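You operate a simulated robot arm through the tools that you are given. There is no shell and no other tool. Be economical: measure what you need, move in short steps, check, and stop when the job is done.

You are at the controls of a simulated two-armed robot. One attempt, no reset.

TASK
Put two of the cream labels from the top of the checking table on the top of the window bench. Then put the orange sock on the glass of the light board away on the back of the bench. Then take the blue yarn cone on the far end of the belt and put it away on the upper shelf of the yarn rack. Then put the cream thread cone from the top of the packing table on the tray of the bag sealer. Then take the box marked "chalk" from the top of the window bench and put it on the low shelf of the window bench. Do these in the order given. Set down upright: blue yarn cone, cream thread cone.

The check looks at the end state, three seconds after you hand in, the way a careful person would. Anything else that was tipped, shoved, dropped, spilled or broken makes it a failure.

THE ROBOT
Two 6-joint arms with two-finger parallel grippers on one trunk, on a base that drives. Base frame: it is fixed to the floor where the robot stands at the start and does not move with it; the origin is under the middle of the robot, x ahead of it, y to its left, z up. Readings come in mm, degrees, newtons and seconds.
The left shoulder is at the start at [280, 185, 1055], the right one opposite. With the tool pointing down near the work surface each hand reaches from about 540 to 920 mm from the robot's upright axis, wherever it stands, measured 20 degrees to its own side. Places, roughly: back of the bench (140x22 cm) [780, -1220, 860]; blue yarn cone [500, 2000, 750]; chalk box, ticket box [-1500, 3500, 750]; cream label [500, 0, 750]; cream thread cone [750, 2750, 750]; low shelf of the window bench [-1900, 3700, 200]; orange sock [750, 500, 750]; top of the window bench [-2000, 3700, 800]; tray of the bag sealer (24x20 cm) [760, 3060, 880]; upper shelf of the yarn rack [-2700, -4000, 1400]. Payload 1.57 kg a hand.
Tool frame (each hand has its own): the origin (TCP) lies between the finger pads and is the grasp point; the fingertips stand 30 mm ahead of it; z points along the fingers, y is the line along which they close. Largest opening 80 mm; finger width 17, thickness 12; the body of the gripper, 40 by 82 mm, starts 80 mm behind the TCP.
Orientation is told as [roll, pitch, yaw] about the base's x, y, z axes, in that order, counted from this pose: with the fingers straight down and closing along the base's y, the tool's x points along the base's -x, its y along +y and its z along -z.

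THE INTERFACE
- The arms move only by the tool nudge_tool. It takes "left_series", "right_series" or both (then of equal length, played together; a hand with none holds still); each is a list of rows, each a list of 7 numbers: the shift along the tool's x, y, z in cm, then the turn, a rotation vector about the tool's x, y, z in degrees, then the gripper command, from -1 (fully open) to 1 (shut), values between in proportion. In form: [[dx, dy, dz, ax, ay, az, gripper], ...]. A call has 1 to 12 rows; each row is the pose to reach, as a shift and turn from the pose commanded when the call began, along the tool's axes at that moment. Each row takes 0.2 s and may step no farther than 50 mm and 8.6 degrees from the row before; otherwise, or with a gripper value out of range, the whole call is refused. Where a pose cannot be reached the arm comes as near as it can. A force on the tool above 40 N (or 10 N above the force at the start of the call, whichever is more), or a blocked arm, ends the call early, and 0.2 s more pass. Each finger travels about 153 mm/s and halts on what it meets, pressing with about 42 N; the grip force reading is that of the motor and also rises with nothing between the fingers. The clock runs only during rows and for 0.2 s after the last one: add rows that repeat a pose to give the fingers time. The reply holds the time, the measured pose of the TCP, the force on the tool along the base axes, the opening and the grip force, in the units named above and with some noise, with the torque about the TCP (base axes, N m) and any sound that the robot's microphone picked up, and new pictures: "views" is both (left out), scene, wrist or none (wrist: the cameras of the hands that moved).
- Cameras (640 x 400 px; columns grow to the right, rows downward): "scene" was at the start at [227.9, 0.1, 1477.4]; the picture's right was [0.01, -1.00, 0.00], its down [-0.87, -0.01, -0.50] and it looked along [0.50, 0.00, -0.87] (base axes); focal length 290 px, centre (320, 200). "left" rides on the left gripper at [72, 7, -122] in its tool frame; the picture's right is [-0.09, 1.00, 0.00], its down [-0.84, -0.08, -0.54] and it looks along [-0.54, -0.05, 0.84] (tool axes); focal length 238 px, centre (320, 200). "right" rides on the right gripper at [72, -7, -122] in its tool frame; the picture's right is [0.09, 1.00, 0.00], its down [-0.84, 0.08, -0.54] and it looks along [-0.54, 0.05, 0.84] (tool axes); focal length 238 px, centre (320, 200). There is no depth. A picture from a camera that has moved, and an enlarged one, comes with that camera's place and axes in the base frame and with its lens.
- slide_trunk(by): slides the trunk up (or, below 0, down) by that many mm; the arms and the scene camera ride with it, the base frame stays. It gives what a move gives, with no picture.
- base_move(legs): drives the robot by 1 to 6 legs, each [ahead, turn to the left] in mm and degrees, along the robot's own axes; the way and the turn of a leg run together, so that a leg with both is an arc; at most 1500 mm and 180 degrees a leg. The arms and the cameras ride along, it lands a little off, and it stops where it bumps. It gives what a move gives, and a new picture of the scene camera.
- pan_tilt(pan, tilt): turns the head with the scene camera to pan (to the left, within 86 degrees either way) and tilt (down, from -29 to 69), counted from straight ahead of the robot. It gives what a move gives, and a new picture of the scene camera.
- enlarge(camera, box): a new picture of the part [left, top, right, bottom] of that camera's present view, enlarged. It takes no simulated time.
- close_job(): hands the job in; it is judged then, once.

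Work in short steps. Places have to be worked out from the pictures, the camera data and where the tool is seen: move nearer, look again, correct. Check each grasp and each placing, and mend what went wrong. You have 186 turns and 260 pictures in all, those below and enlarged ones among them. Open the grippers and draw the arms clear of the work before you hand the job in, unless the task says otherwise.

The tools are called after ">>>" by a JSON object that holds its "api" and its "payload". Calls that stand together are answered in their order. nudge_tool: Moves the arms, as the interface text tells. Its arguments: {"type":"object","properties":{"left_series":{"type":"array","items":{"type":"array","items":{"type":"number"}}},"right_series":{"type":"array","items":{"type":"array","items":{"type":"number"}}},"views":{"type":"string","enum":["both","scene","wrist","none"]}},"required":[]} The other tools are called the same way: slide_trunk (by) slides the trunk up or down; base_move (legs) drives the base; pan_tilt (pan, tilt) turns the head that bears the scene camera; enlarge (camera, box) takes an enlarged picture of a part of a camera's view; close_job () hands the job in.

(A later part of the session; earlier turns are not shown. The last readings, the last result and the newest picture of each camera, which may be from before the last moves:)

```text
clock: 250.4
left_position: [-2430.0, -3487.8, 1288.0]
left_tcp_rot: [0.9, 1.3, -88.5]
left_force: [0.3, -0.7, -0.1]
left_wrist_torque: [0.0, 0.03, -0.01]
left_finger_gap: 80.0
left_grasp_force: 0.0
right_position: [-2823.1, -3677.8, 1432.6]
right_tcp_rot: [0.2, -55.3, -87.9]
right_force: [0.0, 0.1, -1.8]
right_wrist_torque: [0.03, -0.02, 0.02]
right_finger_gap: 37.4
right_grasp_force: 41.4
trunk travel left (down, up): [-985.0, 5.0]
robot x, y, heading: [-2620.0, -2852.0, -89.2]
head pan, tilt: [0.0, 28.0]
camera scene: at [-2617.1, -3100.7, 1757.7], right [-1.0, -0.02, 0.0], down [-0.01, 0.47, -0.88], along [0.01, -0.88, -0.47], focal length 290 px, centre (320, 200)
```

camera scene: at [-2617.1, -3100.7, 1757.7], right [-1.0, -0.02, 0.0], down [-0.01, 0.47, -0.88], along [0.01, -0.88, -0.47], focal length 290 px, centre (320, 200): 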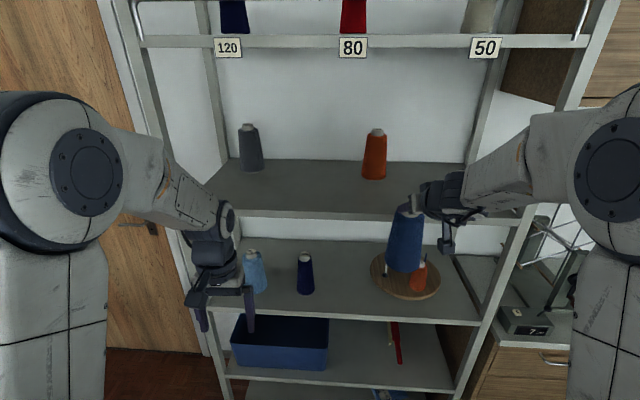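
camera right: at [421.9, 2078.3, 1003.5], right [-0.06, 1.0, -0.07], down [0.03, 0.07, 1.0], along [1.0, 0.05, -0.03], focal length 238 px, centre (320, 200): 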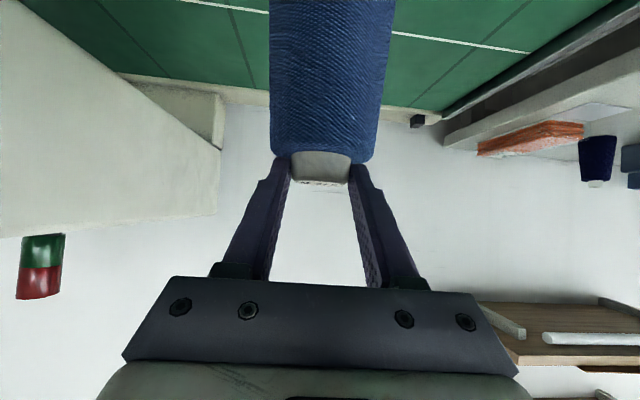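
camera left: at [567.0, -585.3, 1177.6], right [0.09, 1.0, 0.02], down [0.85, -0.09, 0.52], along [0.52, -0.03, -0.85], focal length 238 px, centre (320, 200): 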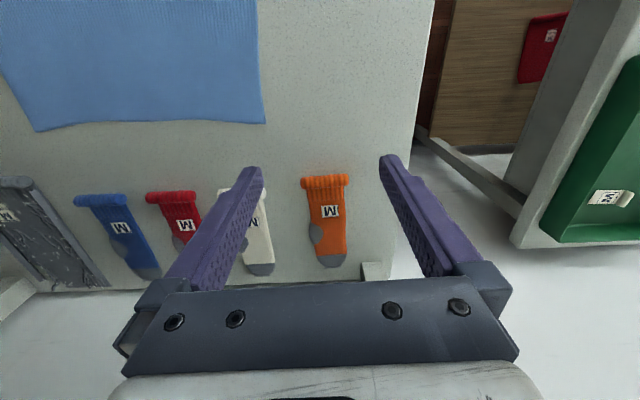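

Shelf: top z≈1396, front y≈-3716, free to the right of the orange cone at x≈-2930. Raise the cone and move right first, staying in front of the shelf.

>>> {"api": "nudge_tool", "payload": {"right_series": [[-2.5, 0, -2.2, 0, 0, 0, 1], [-5, -1, -4.4, 0, 0, 0, 1], [-7.5, -3, -6.6, 0, 0, 0, 1], [-10, -5.5, -8.8, 0, 0, 0, 1], [-12.5, -8, -11, 0, 0, 0, 1], [-12.5, -10.7, -11, 0, 0, 0, 1]]}}

```text
clock: 251.8
left_position: [-2429.5, -3487.2, 1288.5]
left_tcp_rot: [1.0, 1.5, -88.5]
left_force: [0.3, 1.2, 0.2]
left_wrist_torque: [0.01, -0.01, -0.01]
left_finger_gap: 80.1
left_grasp_force: 0.1
right_position: [-2930.2, -3662.2, 1599.7]
right_tcp_rot: [0.3, -55.3, -87.9]
right_force: [0.8, -0.3, -2.2]
right_wrist_torque: [0.04, 0.0, 0.01]
right_finger_gap: 37.3
right_grasp_force: 41.8
trunk travel left (down, up): [-985.0, 5.0]
robot x, y, heading: [-2621.9, -2849.3, -89.1]
head pan, tilt: [0.0, 28.0]
camera scene: at [-2617.2, -3100.7, 1757.7], right [-1.0, -0.02, 0.0], down [-0.01, 0.47, -0.88], along [0.01, -0.88, -0.47], focal length 290 px, centre (320, 200)
camera right: at [-2943.4, -3522.6, 1611.5], right [0.99, 0.09, -0.07], down [0.08, -0.03, 1.0], along [0.09, -1.0, -0.04], focal length 238 px, centre (320, 200)
```

scene: 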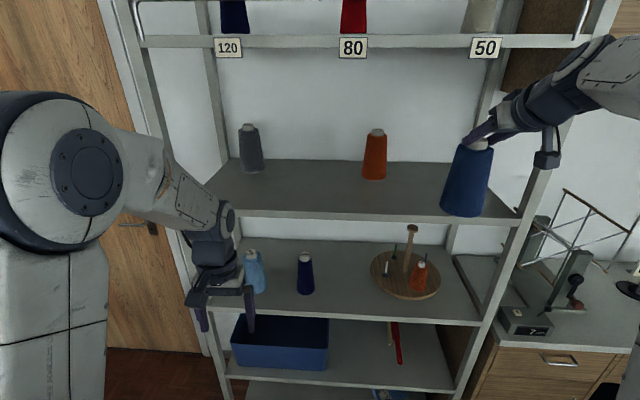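
right: 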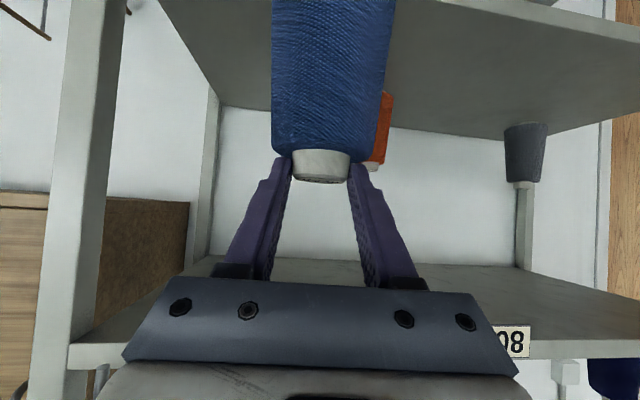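

Cone base ≈1430, ~30 mm above the shelf; gripper clear of the top shelf. Move forward 65 mm first, then check.

>>> {"api": "nudge_tool", "payload": {"right_series": [[-1.9, 0, 2.7, 0, 0, 0, 1], [-3.8, 0, 5.4, 0, 0, 0, 1]]}}

>>> {"api": "enlarge", "payload": {"camera": "scene", "box": [400, 20, 600, 240]}}

```text
clock: 252.4
left_position: [-2432.7, -3488.5, 1288.5]
left_tcp_rot: [1.1, 1.5, -88.5]
left_force: [0.8, -0.1, -0.9]
left_wrist_torque: [0.02, 0.0, 0.03]
left_finger_gap: 80.3
left_grasp_force: 0.0
right_position: [-2930.4, -3731.4, 1598.3]
right_tcp_rot: [0.4, -55.2, -87.9]
right_force: [0.6, -0.4, -2.0]
right_wrist_torque: [0.01, -0.02, -0.01]
right_finger_gap: 37.7
right_grasp_force: 41.9
trunk travel left (down, up): [-985.0, 5.0]
robot x, y, heading: [-2623.5, -2846.5, -89.1]
head pan, tilt: [0.0, 28.0]
camera scene: at [-2617.2, -3101.3, 1757.5], right [-1.0, -0.02, 0.0], down [-0.01, 0.47, -0.88], along [0.01, -0.88, -0.47], focal length 290 px, centre (320, 200)
camera right: at [-2942.2, -3590.8, 1608.5], right [0.99, 0.09, -0.07], down [0.07, -0.03, 1.0], along [0.09, -1.0, -0.04], focal length 238 px, centre (320, 200)
```

scene: 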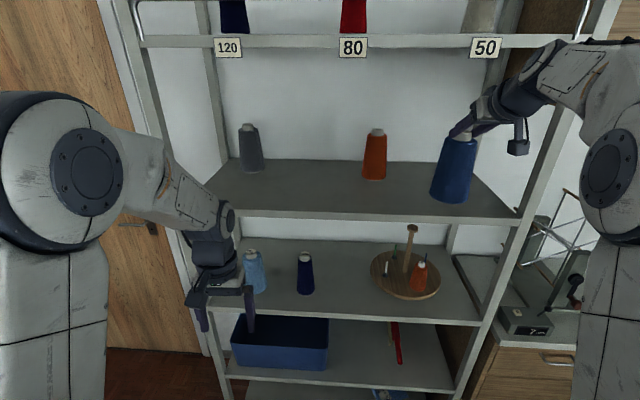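
right: 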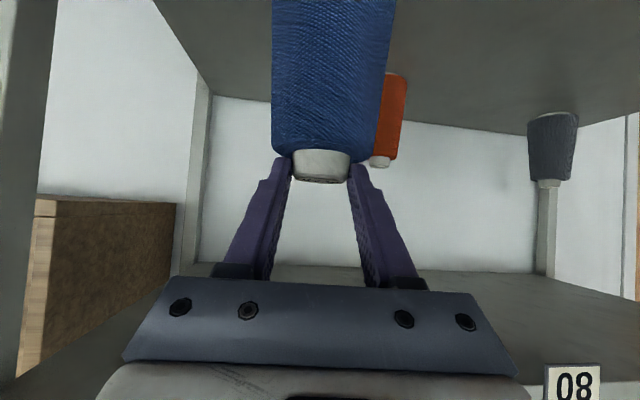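

```text
1.82 times, centred on (500, 130) of scene
camera zoom: at [-2617.2, -3101.3, 1757.5], right [-1.0, -0.02, 0.0], down [-0.01, 0.47, -0.88], along [0.01, -0.88, -0.47], focal length 528 px, centre (-7, 327)
```

zoom: 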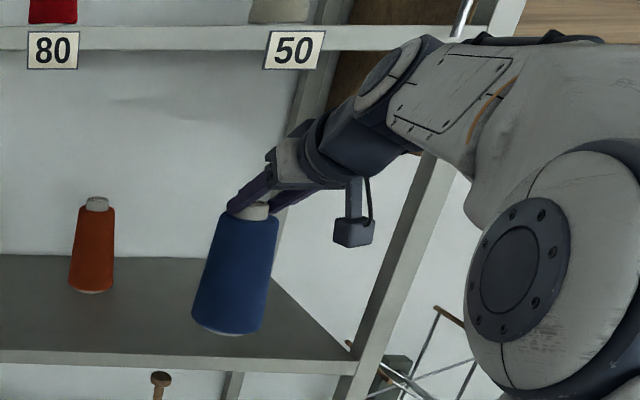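

Forward another 65 mm, then lower toward the shelf.

>>> {"api": "nudge_tool", "payload": {"right_series": [[-1.9, 0, 2.7, 0, 0, 0, 1], [-3.7, 0, 5.3, 0, 0, 0, 1], [-2.9, 0, 5.9, 0, 0, 0, 1], [-2.5, 0, 6.2, 0, 0, 0, 1]], "views": "scene"}}

>>> {"api": "enlarge", "payload": {"camera": "scene", "box": [400, 20, 600, 240]}}

```text
clock: 253.4
left_position: [-2431.3, -3486.8, 1287.9]
left_tcp_rot: [1.0, 1.4, -88.5]
left_force: [0.1, 0.4, -0.1]
left_wrist_torque: [0.02, 0.01, 0.04]
left_finger_gap: 80.3
left_grasp_force: 0.2
right_position: [-2925.6, -3793.8, 1584.7]
right_tcp_rot: [0.3, -55.2, -87.9]
right_force: [0.1, 0.2, -3.4]
right_wrist_torque: [0.06, -0.01, 0.03]
right_finger_gap: 37.3
right_grasp_force: 42.1
trunk travel left (down, up): [-985.0, 5.0]
robot x, y, heading: [-2622.6, -2851.8, -88.9]
head pan, tilt: [0.0, 28.0]
camera scene: at [-2617.1, -3100.7, 1757.7], right [-1.0, -0.02, 0.0], down [-0.01, 0.47, -0.88], along [0.01, -0.88, -0.47], focal length 290 px, centre (320, 200)
```

scene: 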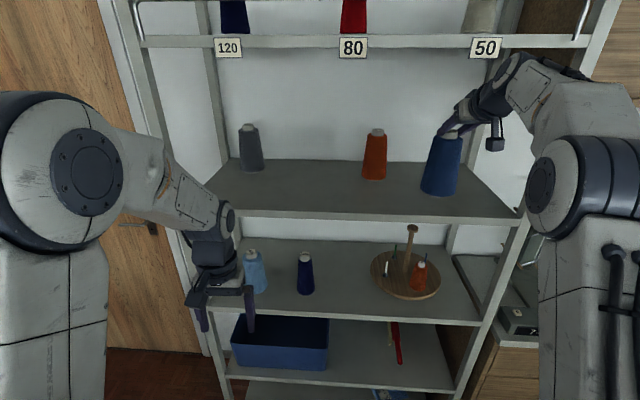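

```text
1.82 times, centred on (500, 130) of scene
camera zoom: at [-2617.1, -3100.7, 1757.7], right [-1.0, -0.02, 0.0], down [-0.01, 0.47, -0.88], along [0.01, -0.88, -0.47], focal length 528 px, centre (-7, 327)
```

zoom: 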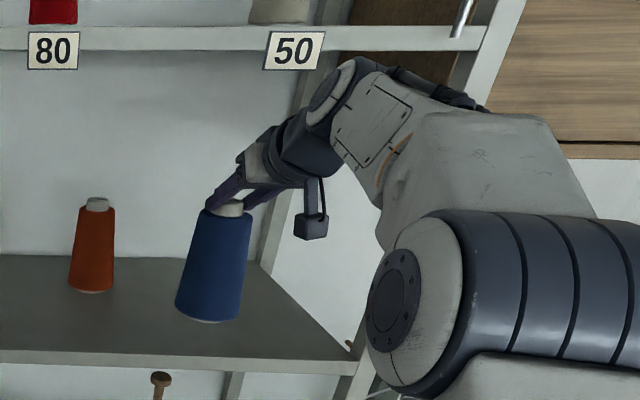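

Lower in small steps watching force.

>>> {"api": "nudge_tool", "payload": {"right_series": [[0.4, 0, 0.28, 0, 0, 0, 1], [0.8, 0, 0.57, 0, 0, 0, 1], [0.8, 0, 0.57, 0, 0, 0, 1]], "views": "none"}}

```text
clock: 254.2
left_position: [-2431.3, -3488.4, 1287.3]
left_tcp_rot: [1.1, 1.4, -88.5]
left_force: [-0.2, 0.1, -1.2]
left_wrist_torque: [0.01, -0.01, 0.01]
left_finger_gap: 80.3
left_grasp_force: 0.1
right_position: [-2925.9, -3795.2, 1575.6]
right_tcp_rot: [0.3, -55.3, -88.0]
right_force: [0.3, 0.1, -1.4]
right_wrist_torque: [0.04, 0.01, 0.0]
right_finger_gap: 37.5
right_grasp_force: 42.2
trunk travel left (down, up): [-985.0, 5.0]
robot x, y, heading: [-2617.8, -2854.3, -89.2]
head pan, tilt: [0.0, 28.0]
```

No contact yet. Another 10 mm.

>>> {"api": "nudge_tool", "payload": {"right_series": [[0.3, 0, 0.2, 0, 0, 0, 1], [0.55, 0, 0.38, 0, 0, 0, 1], [0.8, 0, 0.57, 0, 0, 0, 1]], "views": "none"}}

>>> {"api": "enlarge", "payload": {"camera": "scene", "box": [400, 110, 500, 230]}}

```text
clock: 255.0
left_position: [-2431.2, -3487.2, 1288.0]
left_tcp_rot: [0.9, 1.5, -88.5]
left_force: [-0.2, -0.1, 0.6]
left_wrist_torque: [-0.03, -0.03, -0.01]
left_finger_gap: 80.0
left_grasp_force: 0.0
right_position: [-2925.4, -3794.6, 1564.2]
right_tcp_rot: [0.2, -55.3, -87.8]
right_force: [-0.1, -0.9, -3.0]
right_wrist_torque: [0.05, 0.01, 0.01]
right_finger_gap: 37.5
right_grasp_force: 41.4
trunk travel left (down, up): [-985.0, 5.0]
robot x, y, heading: [-2623.7, -2847.7, -89.0]
head pan, tilt: [0.0, 28.0]
```

```text
3.33 times, centred on (450, 170) of scene
camera zoom: at [-2617.1, -3100.8, 1757.7], right [-1.0, -0.02, 0.0], down [-0.01, 0.47, -0.88], along [0.01, -0.88, -0.47], focal length 968 px, centre (-113, 300)
```

zoom: 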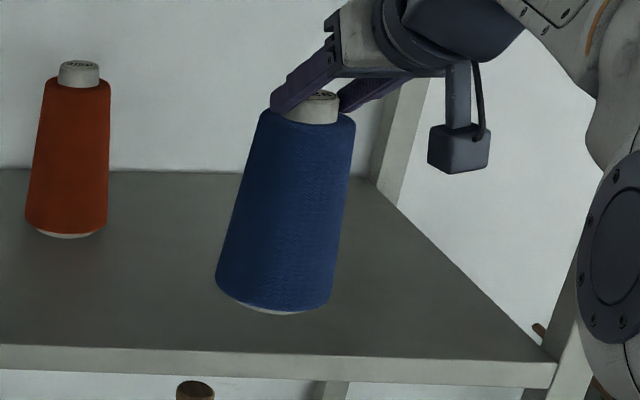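

Still free. Lower another 15 mm in 3 mm rows.

>>> {"api": "nudge_tool", "payload": {"right_series": [[0.25, 0, 0.17, 0, 0, 0, 1], [0.5, 0, 0.34, 0, 0, 0, 1], [0.75, 0, 0.51, 0, 0, 0, 1], [1.0, 0, 0.68, 0, 0, 0, 1], [1.0, 0, 0.68, 0, 0, 0, 1]], "views": "none"}}

>>> {"api": "enlarge", "payload": {"camera": "scene", "box": [400, 110, 500, 230]}}

```text
clock: 256.2
left_position: [-2430.5, -3487.6, 1288.4]
left_tcp_rot: [1.0, 1.3, -88.5]
left_force: [0.3, 0.3, -0.7]
left_wrist_torque: [0.01, 0.02, -0.01]
left_finger_gap: 80.1
left_grasp_force: 0.0
right_position: [-2926.3, -3795.0, 1552.9]
right_tcp_rot: [0.4, -55.2, -87.9]
right_force: [-0.5, 0.3, -1.3]
right_wrist_torque: [0.05, 0.0, 0.01]
right_finger_gap: 37.1
right_grasp_force: 42.0
trunk travel left (down, up): [-985.0, 5.0]
robot x, y, heading: [-2624.3, -2850.4, -88.9]
head pan, tilt: [0.0, 28.0]
```

```text
3.33 times, centred on (450, 170) of scene
camera zoom: at [-2617.0, -3100.8, 1757.7], right [-1.0, -0.02, 0.0], down [-0.01, 0.47, -0.88], along [0.01, -0.88, -0.47], focal length 968 px, centre (-113, 300)
```

zoom: 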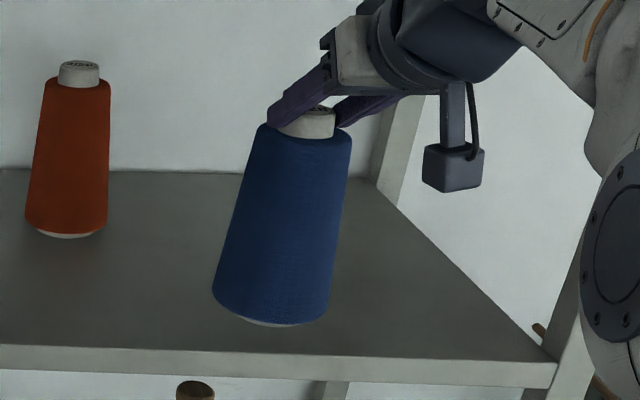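

Belt geometry implies the cone base is 156 mm below the TCP, so base ≈1397 — nearly at the shelf. Continue in 3 mm rows.

>>> {"api": "nudge_tool", "payload": {"right_series": [[0.25, 0, 0.17, 0, 0, 0, 1], [0.5, 0, 0.34, 0, 0, 0, 1], [0.75, 0, 0.51, 0, 0, 0, 1], [0.75, 0, 0.51, 0, 0, 0, 1]], "views": "none"}}

```text
clock: 257.2
left_position: [-2431.9, -3487.6, 1288.0]
left_tcp_rot: [1.0, 1.3, -88.5]
left_force: [0.3, 0.1, -0.1]
left_wrist_torque: [-0.01, 0.01, -0.02]
left_finger_gap: 79.9
left_grasp_force: 0.0
right_position: [-2926.5, -3794.0, 1542.5]
right_tcp_rot: [0.3, -55.3, -87.9]
right_force: [0.6, -1.2, -1.8]
right_wrist_torque: [0.04, 0.02, 0.01]
right_finger_gap: 37.5
right_grasp_force: 42.0
trunk travel left (down, up): [-985.0, 5.0]
robot x, y, heading: [-2620.4, -2846.3, -89.1]
head pan, tilt: [0.0, 28.0]
```

Still free; nudge forward 25 mm for edge safety and lower further.

>>> {"api": "nudge_tool", "payload": {"right_series": [[-1.4, 0, 2.05, 0, 0, 0, 1], [-1.15, 0, 2.22, 0, 0, 0, 1], [-0.9, 0, 2.4, 0, 0, 0, 1], [-0.65, 0, 2.56, 0, 0, 0, 1], [-0.65, 0, 2.56, 0, 0, 0, 1]], "views": "scene"}}

>>> {"api": "enlarge", "payload": {"camera": "scene", "box": [340, 110, 520, 230]}}

```text
clock: 258.4
left_position: [-2431.0, -3486.8, 1288.5]
left_tcp_rot: [1.0, 1.4, -88.5]
left_force: [0.1, 0.2, -0.1]
left_wrist_torque: [0.01, 0.04, 0.02]
left_finger_gap: 79.8
left_grasp_force: 0.2
right_position: [-2924.7, -3818.8, 1533.0]
right_tcp_rot: [0.3, -55.3, -87.9]
right_force: [0.6, 0.1, -2.5]
right_wrist_torque: [0.04, -0.01, 0.0]
right_finger_gap: 37.2
right_grasp_force: 41.7
trunk travel left (down, up): [-985.0, 5.0]
robot x, y, heading: [-2622.6, -2850.5, -89.3]
head pan, tilt: [0.0, 28.0]
camera scene: at [-2617.0, -3100.7, 1757.7], right [-1.0, -0.02, 0.0], down [-0.01, 0.47, -0.88], along [0.01, -0.88, -0.47], focal length 290 px, centre (320, 200)
```

scene: 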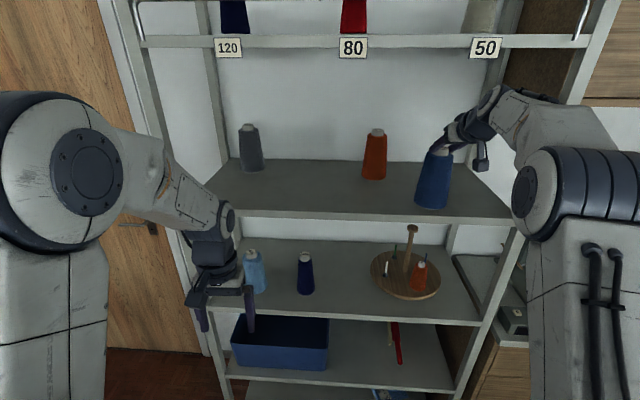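

```text
3.33 times, centred on (430, 170) of scene
camera zoom: at [-2617.0, -3100.7, 1757.7], right [-1.0, -0.02, 0.0], down [-0.01, 0.47, -0.88], along [0.01, -0.88, -0.47], focal length 968 px, centre (-47, 300)
```

zoom: 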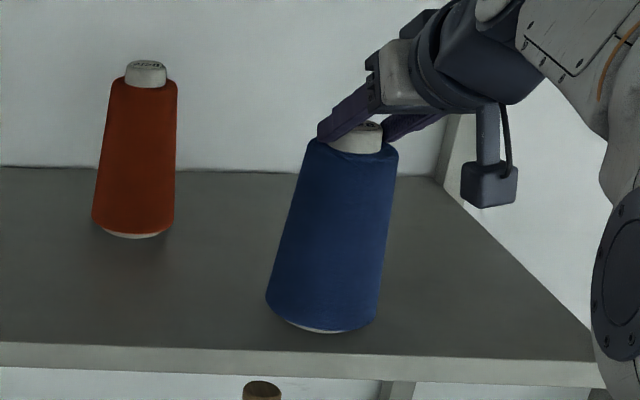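

A contact shadow is near; shelf likely ≈1365 with edge ≈-3755. Move 20 mm more inward and lower slowly.

>>> {"api": "nudge_tool", "payload": {"right_series": [[-1.14, 0, 1.65, 0, 0, 0, 1], [-0.9, 0, 1.82, 0, 0, 0, 1], [-0.65, 0, 2.0, 0, 0, 0, 1], [-0.5, 0, 2.1, 0, 0, 0, 1], [-0.5, 0, 2.1, 0, 0, 0, 1]], "views": "none"}}

```text
clock: 259.6
left_position: [-2430.3, -3486.6, 1289.0]
left_tcp_rot: [1.1, 1.5, -88.5]
left_force: [0.5, -0.7, 0.3]
left_wrist_torque: [-0.03, 0.0, -0.02]
left_finger_gap: 79.7
left_grasp_force: 0.0
right_position: [-2924.0, -3838.4, 1529.4]
right_tcp_rot: [0.2, -55.7, -87.7]
right_force: [0.8, -1.2, 11.0]
right_wrist_torque: [-0.4, 0.15, 0.04]
right_finger_gap: 37.1
right_grasp_force: 42.4
trunk travel left (down, up): [-985.0, 5.0]
robot x, y, heading: [-2621.5, -2847.9, -89.3]
head pan, tilt: [0.0, 28.0]
```

Contact (≈11 N at TCP 1529). Ease 2 mm, open slowly, then withdraw backwards along the tool axis.

>>> {"api": "nudge_tool", "payload": {"right_series": [[-0.15, 0, -0.1, 0, 0, 0, 1], [-0.15, 0, -0.1, 0, 0, 0, 0.1], [-0.15, 0, -0.1, 0, 0, 0, -0.3], [-0.15, 0, -0.1, 0, 0, 0, -1], [-0.15, 0, -0.1, 0, 0, 0, -1], [-0.15, 0, -0.1, 0, 0, 0, -1]]}}

>>> {"api": "enlarge", "payload": {"camera": "scene", "box": [340, 110, 520, 230]}}

```text
clock: 261.0
left_position: [-2431.5, -3487.6, 1287.3]
left_tcp_rot: [1.1, 1.4, -88.5]
left_force: [0.4, -0.1, -0.8]
left_wrist_torque: [0.02, -0.01, -0.02]
left_finger_gap: 79.9
left_grasp_force: 0.1
right_position: [-2923.7, -3838.1, 1525.2]
right_tcp_rot: [0.3, -55.3, -88.0]
right_force: [0.2, 0.7, 0.2]
right_wrist_torque: [0.01, 0.01, -0.04]
right_finger_gap: 79.9
right_grasp_force: 0.1
trunk travel left (down, up): [-985.0, 5.0]
robot x, y, heading: [-2623.8, -2851.7, -88.8]
head pan, tilt: [0.0, 28.0]
camera scene: at [-2617.0, -3100.6, 1757.7], right [-1.0, -0.02, 0.0], down [-0.01, 0.47, -0.88], along [0.01, -0.88, -0.47], focal length 290 px, centre (320, 200)
camera right: at [-2936.2, -3698.2, 1536.7], right [0.99, 0.09, -0.07], down [0.08, -0.03, 1.0], along [0.09, -1.0, -0.04], focal length 238 px, centre (320, 200)
```

scene: 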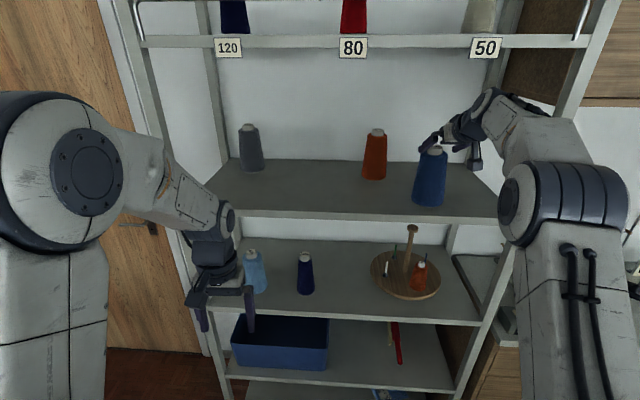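
right: 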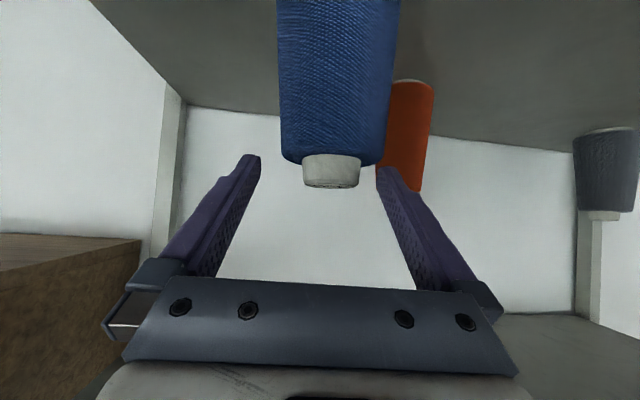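

```text
3.33 times, centred on (430, 170) of scene
camera zoom: at [-2617.0, -3100.6, 1757.7], right [-1.0, -0.02, 0.0], down [-0.01, 0.47, -0.88], along [0.01, -0.88, -0.47], focal length 968 px, centre (-47, 300)
```

zoom: 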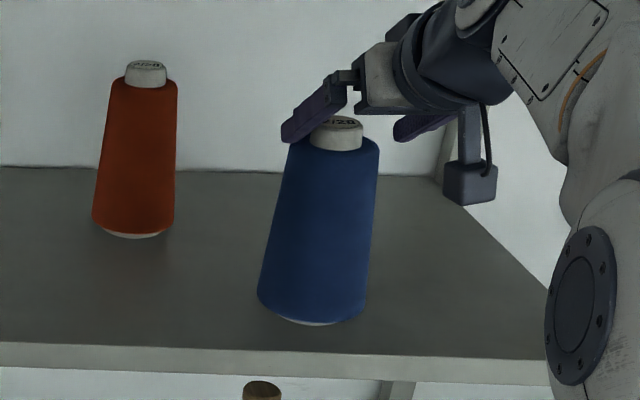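

Cone stands upright, released. Withdraw: up 15 mm, then straight back.

>>> {"api": "nudge_tool", "payload": {"right_series": [[-1.2, 0, -0.85, 0, 0, 0, -1], [0.5, 0, -3.3, 0, 0, 0, -1], [2.8, 0, -6.6, 0, 0, 0, -1], [5.1, 0, -9.9, 0, 0, 0, -1], [7.4, 0, -13.2, 0, 0, 0, -1], [9.7, 0, -16.5, 0, 0, 0, -1], [12, 0, -19.8, 0, 0, 0, -1]], "views": "scene"}}

```text
clock: 262.6
left_position: [-2431.8, -3487.2, 1288.6]
left_tcp_rot: [1.1, 1.4, -88.4]
left_force: [-0.2, 0.5, -0.7]
left_wrist_torque: [0.04, 0.01, 0.01]
left_finger_gap: 79.8
left_grasp_force: 0.1
right_position: [-2933.8, -3605.2, 1541.5]
right_tcp_rot: [0.2, -55.3, -87.9]
right_force: [0.1, 0.3, -0.2]
right_wrist_torque: [-0.04, -0.01, -0.03]
right_finger_gap: 80.3
right_grasp_force: 0.1
trunk travel left (down, up): [-985.0, 5.0]
robot x, y, heading: [-2621.2, -2844.0, -89.2]
head pan, tilt: [0.0, 28.0]
camera scene: at [-2616.9, -3100.5, 1757.8], right [-1.0, -0.02, 0.0], down [-0.01, 0.47, -0.88], along [0.01, -0.88, -0.47], focal length 290 px, centre (320, 200)
```

scene: 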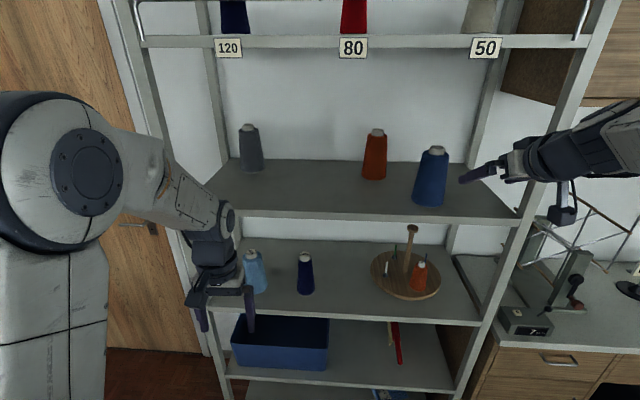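

Cone placed. Bring the right hand back to the tool-down travel pose.

>>> {"api": "nudge_tool", "payload": {"right_series": [[3.3, 1, -0.5, 0, 6.9, 0, -1], [6.6, 2, -1, 0, 13.8, 0, -1], [9.9, 3, -1.5, 0, 20.7, 0, -1], [13.2, 4, -2, 0, 27.6, 0, -1], [16.5, 5, -2.5, 0, 34.5, 0, -1], [19.8, 6, -2.6, 0, 41.4, 0, -1], [23, 7.5, -2.6, 0, 48.3, 0, -1], [26, 9, -2.6, 0, 55.3, 0, -1]], "views": "scene"}}

```text
clock: 264.4
left_position: [-2430.1, -3486.7, 1287.3]
left_tcp_rot: [1.0, 1.5, -88.5]
left_force: [0.8, -1.1, -0.1]
left_wrist_torque: [0.0, 0.0, 0.0]
left_finger_gap: 79.8
left_grasp_force: 0.0
right_position: [-2851.6, -3433.6, 1342.7]
right_tcp_rot: [0.0, 0.0, -87.6]
right_force: [0.6, -0.8, 0.5]
right_wrist_torque: [-0.03, 0.03, 0.04]
right_finger_gap: 80.2
right_grasp_force: 0.1
trunk travel left (down, up): [-985.0, 5.0]
robot x, y, heading: [-2619.0, -2852.0, -89.2]
head pan, tilt: [0.0, 28.0]
camera scene: at [-2616.9, -3100.7, 1757.7], right [-1.0, -0.02, 0.0], down [-0.01, 0.47, -0.88], along [0.01, -0.88, -0.47], focal length 290 px, centre (320, 200)
```

scene: 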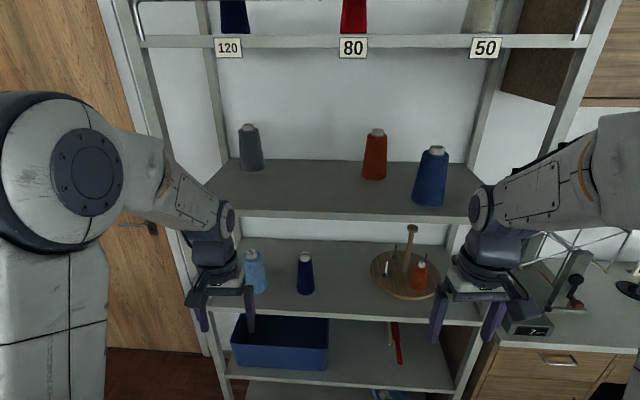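

Drive back: diagonal out, then along +x.

>>> {"api": "base_move", "payload": {"legs": [[0, 45], [290, 0], [0, 44], [1330, 0], [0, 29], [900, 0]]}}

```text
clock: 282.2
left_position: [148.4, -2200.0, 1288.1]
left_tcp_rot: [1.0, 1.4, 28.5]
left_force: [0.3, 0.3, 1.0]
left_wrist_torque: [-0.03, -0.03, 0.03]
left_finger_gap: 80.0
left_grasp_force: 0.0
right_position: [290.8, -2599.6, 1342.2]
right_tcp_rot: [0.2, 0.0, 29.4]
right_force: [0.1, 0.7, -0.2]
right_wrist_torque: [-0.01, -0.01, -0.01]
right_finger_gap: 80.2
right_grasp_force: 0.2
trunk travel left (down, up): [-985.0, 5.0]
robot x, y, heading: [-332.0, -2662.2, 28.0]
head pan, tilt: [0.0, 28.0]
camera scene: at [-110.0, -2544.3, 1757.7], right [0.47, -0.88, 0.0], down [-0.41, -0.22, -0.88], along [0.78, 0.41, -0.47], focal length 290 px, centre (320, 200)
```

scene: 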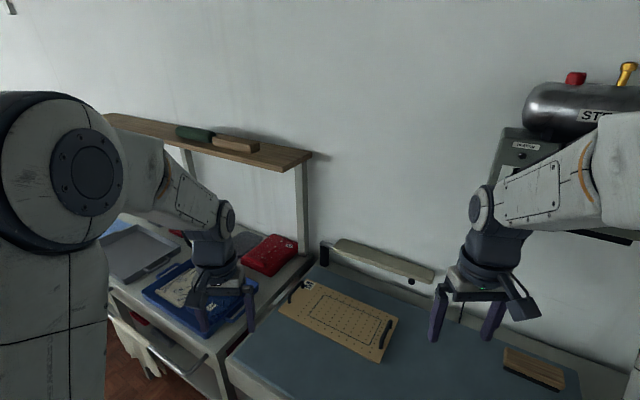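

Turn left into the aisle and go north in stages.

>>> {"api": "base_move", "payload": {"legs": [[0, 59], [1500, 0], [1400, 1]]}}

```text
clock: 299.3
left_position: [-403.2, 970.2, 1287.0]
left_tcp_rot: [1.0, 1.5, 89.1]
left_force: [0.1, 0.5, -0.4]
left_wrist_torque: [0.01, 0.02, 0.01]
left_finger_gap: 79.8
left_grasp_force: 0.0
right_position: [14.3, 899.4, 1342.8]
right_tcp_rot: [0.2, 0.0, 89.8]
right_force: [0.1, -0.2, 1.0]
right_wrist_torque: [0.0, 0.07, -0.04]
right_finger_gap: 79.9
right_grasp_force: 0.1
trunk travel left (down, up): [-985.0, 5.0]
robot x, y, heading: [-241.0, 323.4, 88.3]
head pan, tilt: [0.0, 28.0]
camera scene: at [-231.3, 576.2, 1757.7], right [1.0, -0.03, 0.0], down [-0.01, -0.47, -0.88], along [0.02, 0.88, -0.47], focal length 290 px, centre (320, 200)
```

scene: 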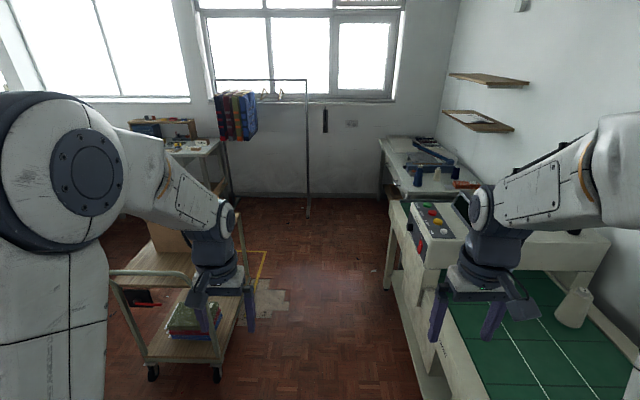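

Continue north to y≈2750 and turn to face the packing table.

>>> {"api": "base_move", "payload": {"legs": [[1450, 0], [970, 0], [0, -88]]}}

>>> {"api": "slide_trunk", "payload": {"by": -235}}

>>> {"api": "pan_tilt", "payload": {"pan": 0, "tilt": 40}}

```text
clock: 314.7
left_position: [409.1, 2917.2, 1289.1]
left_tcp_rot: [0.9, 1.4, 2.8]
left_force: [0.1, 0.2, 0.5]
left_wrist_torque: [0.02, 0.01, -0.04]
left_finger_gap: 80.0
left_grasp_force: 0.1
right_position: [364.5, 2497.7, 1343.8]
right_tcp_rot: [0.3, 0.0, 3.6]
right_force: [-0.4, -0.8, -0.5]
right_wrist_torque: [0.02, 0.04, 0.03]
right_finger_gap: 79.9
right_grasp_force: 0.1
trunk travel left (down, up): [-985.0, 5.0]
robot x, y, heading: [-226.9, 2712.9, 2.3]
head pan, tilt: [0.0, 28.0]
camera scene: at [27.9, 2722.4, 1757.7], right [0.04, -1.0, 0.0], down [-0.47, -0.02, -0.88], along [0.88, 0.03, -0.47], focal length 290 px, centre (320, 200)
```

scene: 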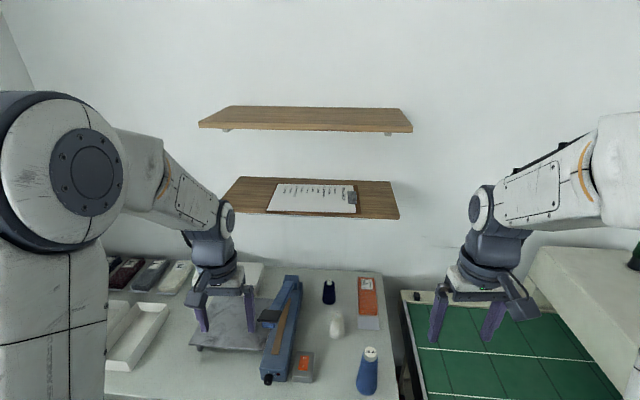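

```text
clock: 317.2
left_position: [408.2, 2918.8, 1054.0]
left_tcp_rot: [1.1, 1.5, 2.7]
left_force: [0.4, 0.5, 0.3]
left_wrist_torque: [0.0, 0.02, 0.02]
left_finger_gap: 80.1
left_grasp_force: 0.1
right_position: [364.7, 2497.1, 1107.7]
right_tcp_rot: [0.2, 0.1, 3.6]
right_force: [0.6, 0.0, -0.7]
right_wrist_torque: [0.02, 0.01, 0.01]
right_finger_gap: 80.2
right_grasp_force: 0.0
trunk travel left (down, up): [-750.0, 240.0]
robot x, y, heading: [-222.7, 2711.3, 2.1]
head pan, tilt: [0.0, 28.0]
```

```text
clock: 317.9
left_position: [409.2, 2918.1, 1053.1]
left_tcp_rot: [1.0, 1.4, 2.9]
left_force: [0.7, 0.1, -0.2]
left_wrist_torque: [-0.01, 0.05, 0.0]
left_finger_gap: 80.0
left_grasp_force: 0.0
right_position: [364.7, 2496.7, 1108.6]
right_tcp_rot: [0.2, 0.0, 3.7]
right_force: [0.0, -0.7, -0.2]
right_wrist_torque: [0.0, -0.01, 0.01]
right_finger_gap: 79.8
right_grasp_force: 0.2
trunk travel left (down, up): [-750.0, 240.0]
robot x, y, heading: [-224.8, 2710.4, 2.7]
head pan, tilt: [0.0, 40.0]
camera scene: at [21.7, 2722.2, 1504.2], right [0.04, -1.0, 0.0], down [-0.64, -0.02, -0.77], along [0.77, 0.03, -0.64], focal length 290 px, centre (320, 200)
```

scene: 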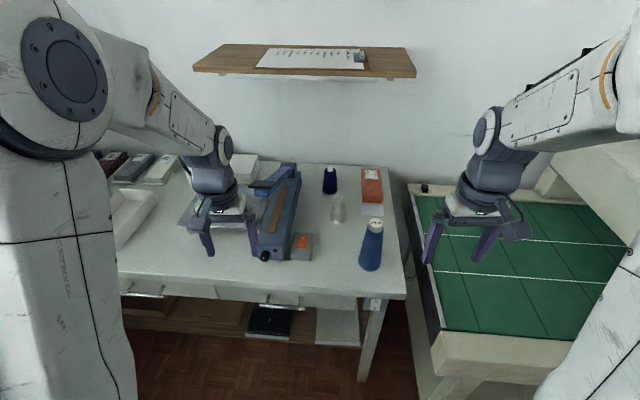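

Move forward 150 mm so both cone and tray are in left-hand reach.

>>> {"api": "base_move", "payload": {"legs": [[150, -2]]}}

>>> {"api": "enlarge", "payload": {"camera": "scene", "box": [180, 140, 420, 340]}}

```text
clock: 319.3
left_position: [568.0, 2897.8, 1053.4]
left_tcp_rot: [1.1, 1.4, 0.6]
left_force: [0.2, -0.1, 0.0]
left_wrist_torque: [0.0, 0.01, -0.01]
left_finger_gap: 80.2
left_grasp_force: 0.0
right_position: [507.6, 2479.4, 1107.8]
right_tcp_rot: [0.2, 0.0, 1.5]
right_force: [-0.8, 0.2, 0.0]
right_wrist_torque: [0.0, -0.03, 0.01]
right_finger_gap: 80.2
right_grasp_force: 0.1
trunk travel left (down, up): [-750.0, 240.0]
robot x, y, heading: [-77.0, 2714.4, 0.0]
head pan, tilt: [0.0, 40.0]
camera scene: at [172.9, 2716.1, 1504.3], right [0.0, -1.0, 0.0], down [-0.64, 0.0, -0.77], along [0.77, 0.0, -0.64], focal length 290 px, centre (320, 200)
```

scene: 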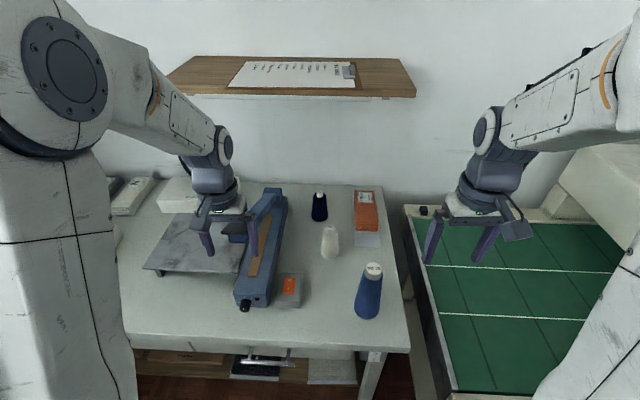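

```text
2.00 times, centred on (300, 240) of scene
camera zoom: at [172.9, 2716.1, 1504.3], right [0.0, -1.0, 0.0], down [-0.64, 0.0, -0.77], along [0.77, 0.0, -0.64], focal length 581 px, centre (360, 120)
```

zoom: 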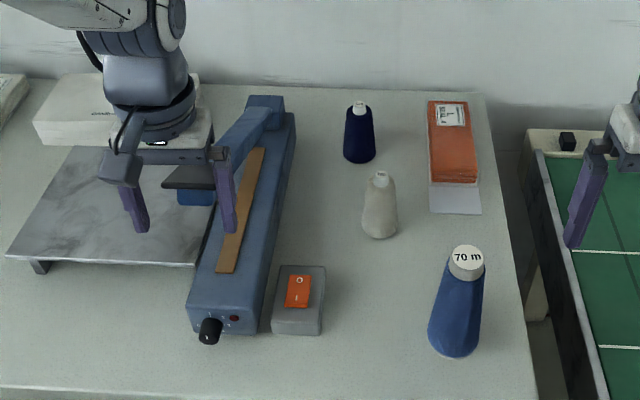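

Cream cone at ≈(760,2688), ~110 tall, ~50 wide. Move left hand above it.

>>> {"api": "nudge_tool", "payload": {"left_series": [[-3.2, -3.5, 0, 0.5, -0.7, 0.3, -1], [-6.4, -7, 0, 1.1, -1.4, 0.6, -1], [-9.6, -10.5, 0, 1.1, -1.4, 0.6, -1], [-12.8, -14, 0, 1.1, -1.4, 0.6, -1], [-16, -17.5, 0, 1.1, -1.4, 0.6, -1], [-19, -21.2, 0, 1.1, -1.4, 0.6, -1], [-19, -21.2, 2, 1.1, -1.4, 0.6, -1]]}}

```text
clock: 319.7
left_position: [582.4, 2884.9, 1050.6]
left_tcp_rot: [1.4, 1.9, 0.6]
left_force: [1.9, 2.9, -1.2]
left_wrist_torque: [-0.02, -0.03, 0.0]
left_finger_gap: 79.9
left_grasp_force: 0.0
right_position: [508.3, 2479.1, 1109.1]
right_tcp_rot: [0.1, 0.0, 1.5]
right_force: [-0.5, -0.4, -0.3]
right_wrist_torque: [-0.02, -0.01, 0.0]
right_finger_gap: 79.7
right_grasp_force: 0.2
trunk travel left (down, up): [-750.0, 240.0]
robot x, y, heading: [-75.7, 2718.2, 0.2]
head pan, tilt: [0.0, 40.0]
stopped in row 1 (left hand): the force on the tool passed its limit at 61 N (the readings are from after the stop); the commanded pose is now the measured one
camera scene: at [173.4, 2716.1, 1504.1], right [0.0, -1.0, 0.0], down [-0.64, 0.0, -0.77], along [0.77, 0.0, -0.64], focal length 290 px, centre (320, 200)
camera left: at [515.4, 2888.9, 1177.1], right [0.08, 1.0, 0.02], down [0.85, -0.08, 0.51], along [0.51, -0.02, -0.86], focal length 238 px, centre (320, 200)
```

scene: 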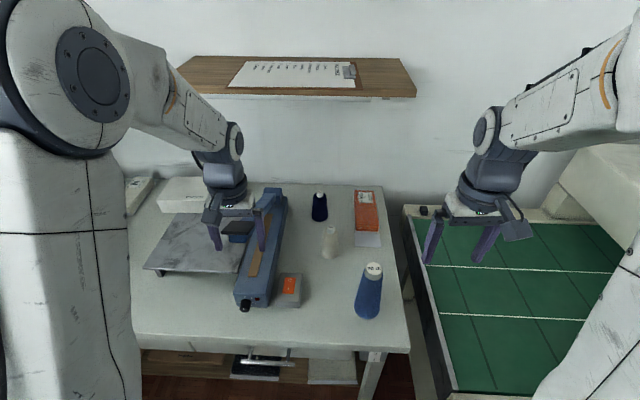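
left: 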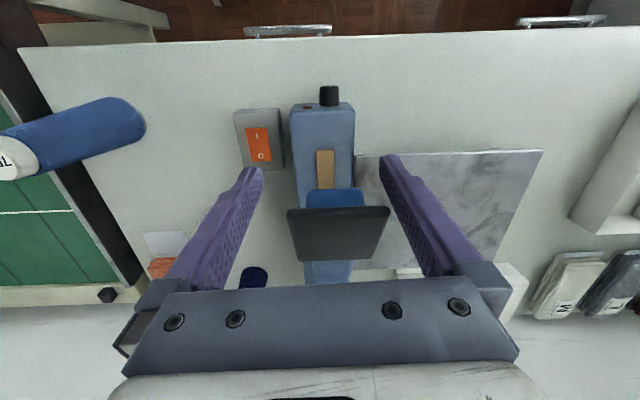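

The left finger touched the raised sealer handle; nothing appears to have moved. Lift straight up 15 cm, then go across.

>>> {"api": "nudge_tool", "payload": {"left_series": [[0.3, 0.3, -3, 0, 0, 0, -1], [0.3, 0.3, -7, 0, 0, 0, -1], [0.3, 0.3, -11, 0, 0, 0, -1], [0.3, 0.3, -15, 0, 0, 0, -1]]}}

```text
clock: 320.7
left_position: [585.0, 2886.2, 1203.8]
left_tcp_rot: [1.4, 1.8, 0.6]
left_force: [-0.1, 0.3, -0.2]
left_wrist_torque: [0.02, -0.03, -0.04]
left_finger_gap: 80.2
left_grasp_force: 0.0
right_position: [508.3, 2478.9, 1107.3]
right_tcp_rot: [0.2, 0.0, 1.5]
right_force: [0.1, 0.6, -0.4]
right_wrist_torque: [0.02, -0.05, 0.01]
right_finger_gap: 80.0
right_grasp_force: 0.0
trunk travel left (down, up): [-750.0, 240.0]
robot x, y, heading: [-71.8, 2715.6, 0.2]
head pan, tilt: [0.0, 40.0]
camera scene: at [173.5, 2716.2, 1504.2], right [0.0, -1.0, 0.0], down [-0.64, 0.0, -0.77], along [0.77, 0.0, -0.64], focal length 290 px, centre (320, 200)
camera left: at [517.7, 2889.6, 1328.4], right [0.08, 1.0, 0.02], down [0.85, -0.08, 0.51], along [0.51, -0.02, -0.86], focal length 238 px, centre (320, 200)
```

scene: 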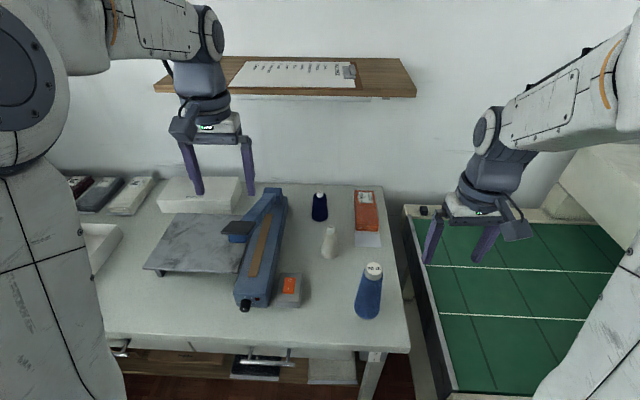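
left: 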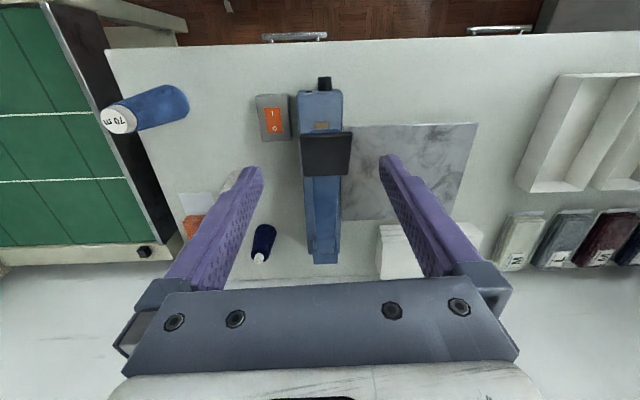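

Sealer handle top is ~z 1040 at (621,2895). Tray centre ≈(740,3060). Move high over to the cream cone, then down.

>>> {"api": "nudge_tool", "payload": {"left_series": [[-2.9, -3.3, 0, 0.7, -0.9, 0.3, -1], [-5.8, -6.7, 0, 1.4, -1.8, 0.6, -1], [-8.7, -10, 0, 1.4, -1.8, 0.6, -1], [-11.6, -13.4, 0, 1.4, -1.8, 0.6, -1], [-14.5, -16.7, 0, 1.4, -1.8, 0.6, -1], [-17.3, -20, 0, 1.4, -1.8, 0.6, -1], [-17.3, -20, 5, 1.4, -1.8, 0.6, -1], [-17.3, -20, 10, 1.4, -1.8, 0.6, -1], [-17.3, -20, 15, 1.4, -1.8, 0.6, -1]]}}

```text
clock: 322.7
left_position: [754.8, 2690.2, 1041.6]
left_tcp_rot: [-0.1, 0.0, 0.0]
left_force: [0.4, -0.4, -0.1]
left_wrist_torque: [0.04, 0.02, -0.01]
left_finger_gap: 80.0
left_grasp_force: 0.0
left hand out of reach, approached as far as the arm can: row 6, 7
right_position: [508.3, 2479.2, 1108.3]
right_tcp_rot: [0.2, 0.0, 1.5]
right_force: [1.0, 0.8, 1.1]
right_wrist_torque: [0.0, 0.0, 0.03]
right_finger_gap: 80.0
right_grasp_force: 0.0
trunk travel left (down, up): [-750.0, 240.0]
robot x, y, heading: [-70.6, 2714.8, 0.3]
head pan, tilt: [0.0, 40.0]
camera scene: at [173.8, 2716.1, 1504.2], right [0.0, -1.0, 0.0], down [-0.64, 0.0, -0.77], along [0.77, 0.0, -0.64], focal length 290 px, centre (320, 200)
camera left: at [683.7, 2696.3, 1165.7], right [0.09, 1.0, 0.0], down [0.84, -0.08, 0.54], along [0.54, -0.05, -0.84], focal length 238 px, centre (320, 200)
```

scene: 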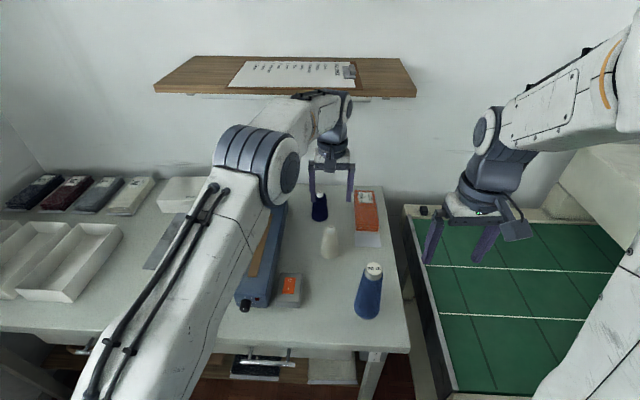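
left: 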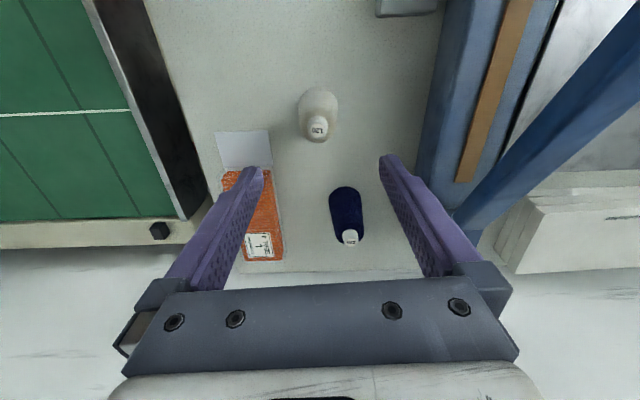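

Cone axis ≈(755,2688), aligned. Descend with open fingers to z≈868.

>>> {"api": "nudge_tool", "payload": {"left_series": [[0, -0.2, 4.5, 0, 0, 0, -1], [0, -0.2, 9, 0, 0, 0, -1], [0, -0.2, 13.5, 0, 0, 0, -1], [0, -0.2, 16, 0, 0, 0, -1], [0, -0.2, 17.4, 0, 0, 0, -1]]}}

```text
clock: 323.9
left_position: [756.3, 2687.0, 868.6]
left_tcp_rot: [0.0, -0.1, 0.0]
left_force: [0.1, -0.3, -0.3]
left_wrist_torque: [-0.01, 0.01, 0.0]
left_finger_gap: 79.9
left_grasp_force: 0.2
right_position: [508.1, 2479.1, 1107.4]
right_tcp_rot: [0.3, 0.0, 1.5]
right_force: [-0.7, 0.1, 0.9]
right_wrist_torque: [0.05, 0.0, -0.02]
right_finger_gap: 79.9
right_grasp_force: 0.1
trunk travel left (down, up): [-750.0, 240.0]
robot x, y, heading: [-70.2, 2712.1, 0.2]
head pan, tilt: [0.0, 40.0]
camera scene: at [173.5, 2716.1, 1504.2], right [0.0, -1.0, 0.0], down [-0.64, 0.0, -0.77], along [0.77, 0.0, -0.64], focal length 290 px, centre (320, 200)
camera left: at [685.0, 2694.1, 991.8], right [0.09, 1.0, 0.0], down [0.84, -0.08, 0.54], along [0.54, -0.05, -0.84], focal length 238 px, centre (320, 200)
```

scene: 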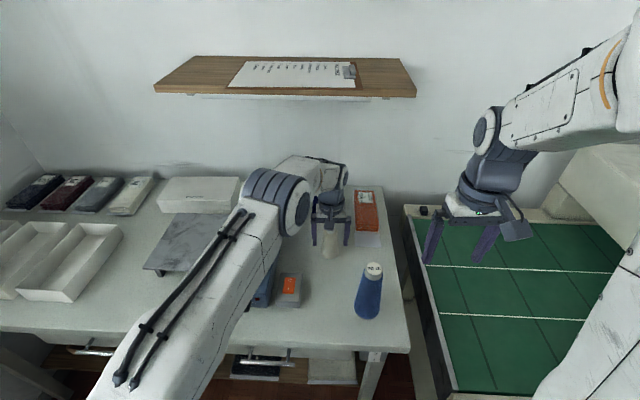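
left: 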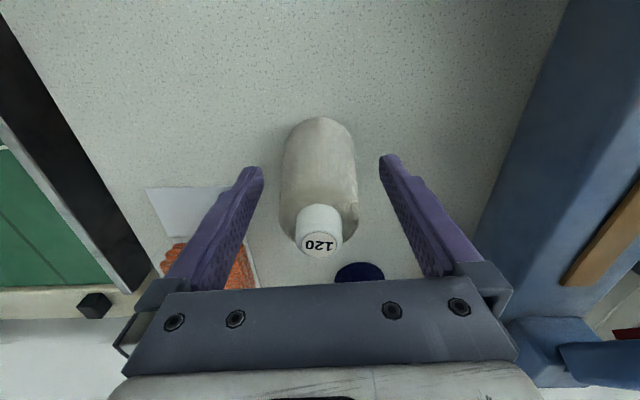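

Centred. Close and check.

>>> {"api": "nudge_tool", "payload": {"left_series": [[0, 0, 0, 0, 0, 0, -0.4], [0, 0, 0, 0, 0, 0, 0.2], [0, 0, 0, 0, 0, 0, 1], [0, 0, 0, 0, 0, 0, 1], [0, 0, -1.5, 0, 0, 0, 1], [0, 0, -5, 0, 0, 0, 1]], "views": "wrist"}}

```text
clock: 325.3
left_position: [754.7, 2687.1, 918.7]
left_tcp_rot: [0.0, -0.1, 0.0]
left_force: [0.4, 0.1, -1.0]
left_wrist_torque: [-0.01, 0.02, 0.05]
left_finger_gap: 49.8
left_grasp_force: 42.2
right_position: [508.3, 2479.2, 1107.4]
right_tcp_rot: [0.2, 0.0, 1.5]
right_force: [0.0, -0.3, -0.1]
right_wrist_torque: [-0.02, 0.04, 0.01]
right_finger_gap: 80.0
right_grasp_force: 0.1
trunk travel left (down, up): [-750.0, 240.0]
robot x, y, heading: [-73.6, 2716.4, -0.0]
head pan, tilt: [0.0, 40.0]
camera left: at [683.4, 2692.9, 1042.1], right [0.09, 1.0, 0.0], down [0.84, -0.08, 0.54], along [0.54, -0.05, -0.84], focal length 238 px, centre (320, 200)
```

left: 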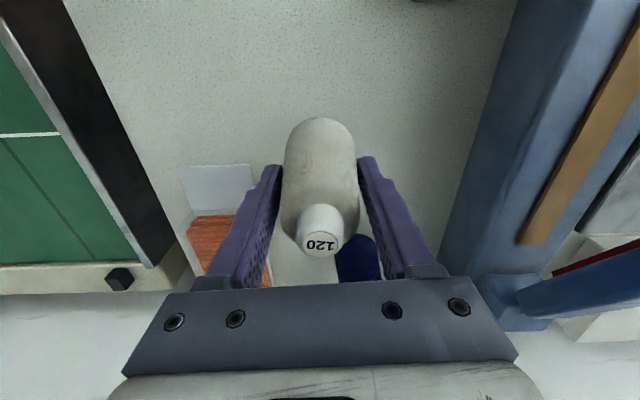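

Cone held. Lift to z≈1160, clear of the sealer lever, then move to over the tray.

>>> {"api": "nudge_tool", "payload": {"left_series": [[0, 0, -4.5, 0, 0, 0, 1], [0, 0, -9, 0, 0, 0, 1], [0.3, 0, -13.5, 0, 0, 0, 1], [0.6, 0, -18, 0, 0, 0, 1], [1, 0.5, -22.5, 0, 0, 0, 1], [1.2, 2, -24.5, 0, 0, 0, 1], [1.2, 6, -24.5, 0, 0, 0, 1], [1.2, 10, -24.5, 0, 0, 0, 1]]}}

```text
clock: 327.1
left_position: [744.4, 2787.3, 1164.0]
left_tcp_rot: [0.0, 0.0, 0.0]
left_force: [-0.2, -0.8, -0.5]
left_wrist_torque: [0.01, -0.01, -0.03]
left_finger_gap: 49.7
left_grasp_force: 42.0
right_position: [507.6, 2479.3, 1108.4]
right_tcp_rot: [0.2, -0.1, 1.5]
right_force: [0.1, 0.2, -0.1]
right_wrist_torque: [0.02, -0.04, -0.01]
right_finger_gap: 79.9
right_grasp_force: 0.1
trunk travel left (down, up): [-750.0, 240.0]
robot x, y, heading: [-73.0, 2713.9, 0.0]
head pan, tilt: [0.0, 40.0]
camera scene: at [173.5, 2716.0, 1504.2], right [0.0, -1.0, 0.0], down [-0.64, 0.0, -0.77], along [0.77, 0.0, -0.64], focal length 290 px, centre (320, 200)
camera left: at [673.1, 2794.1, 1287.6], right [0.09, 1.0, 0.0], down [0.84, -0.08, 0.54], along [0.54, -0.05, -0.84], focal length 238 px, centre (320, 200)
```

scene: 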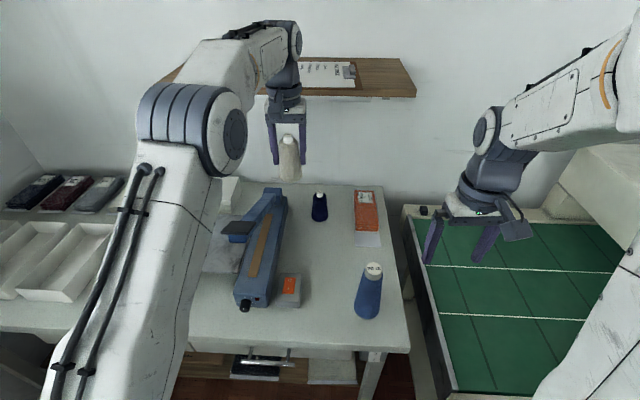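
left: 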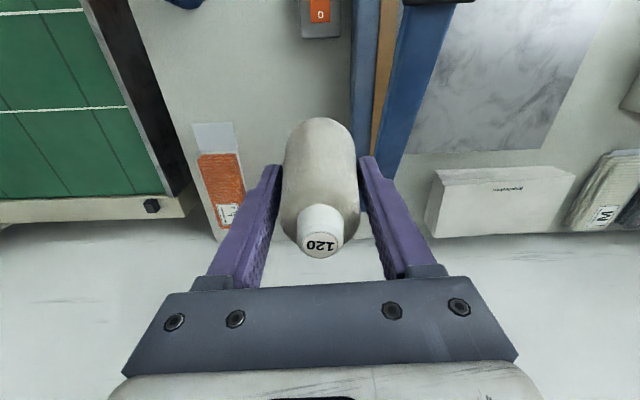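

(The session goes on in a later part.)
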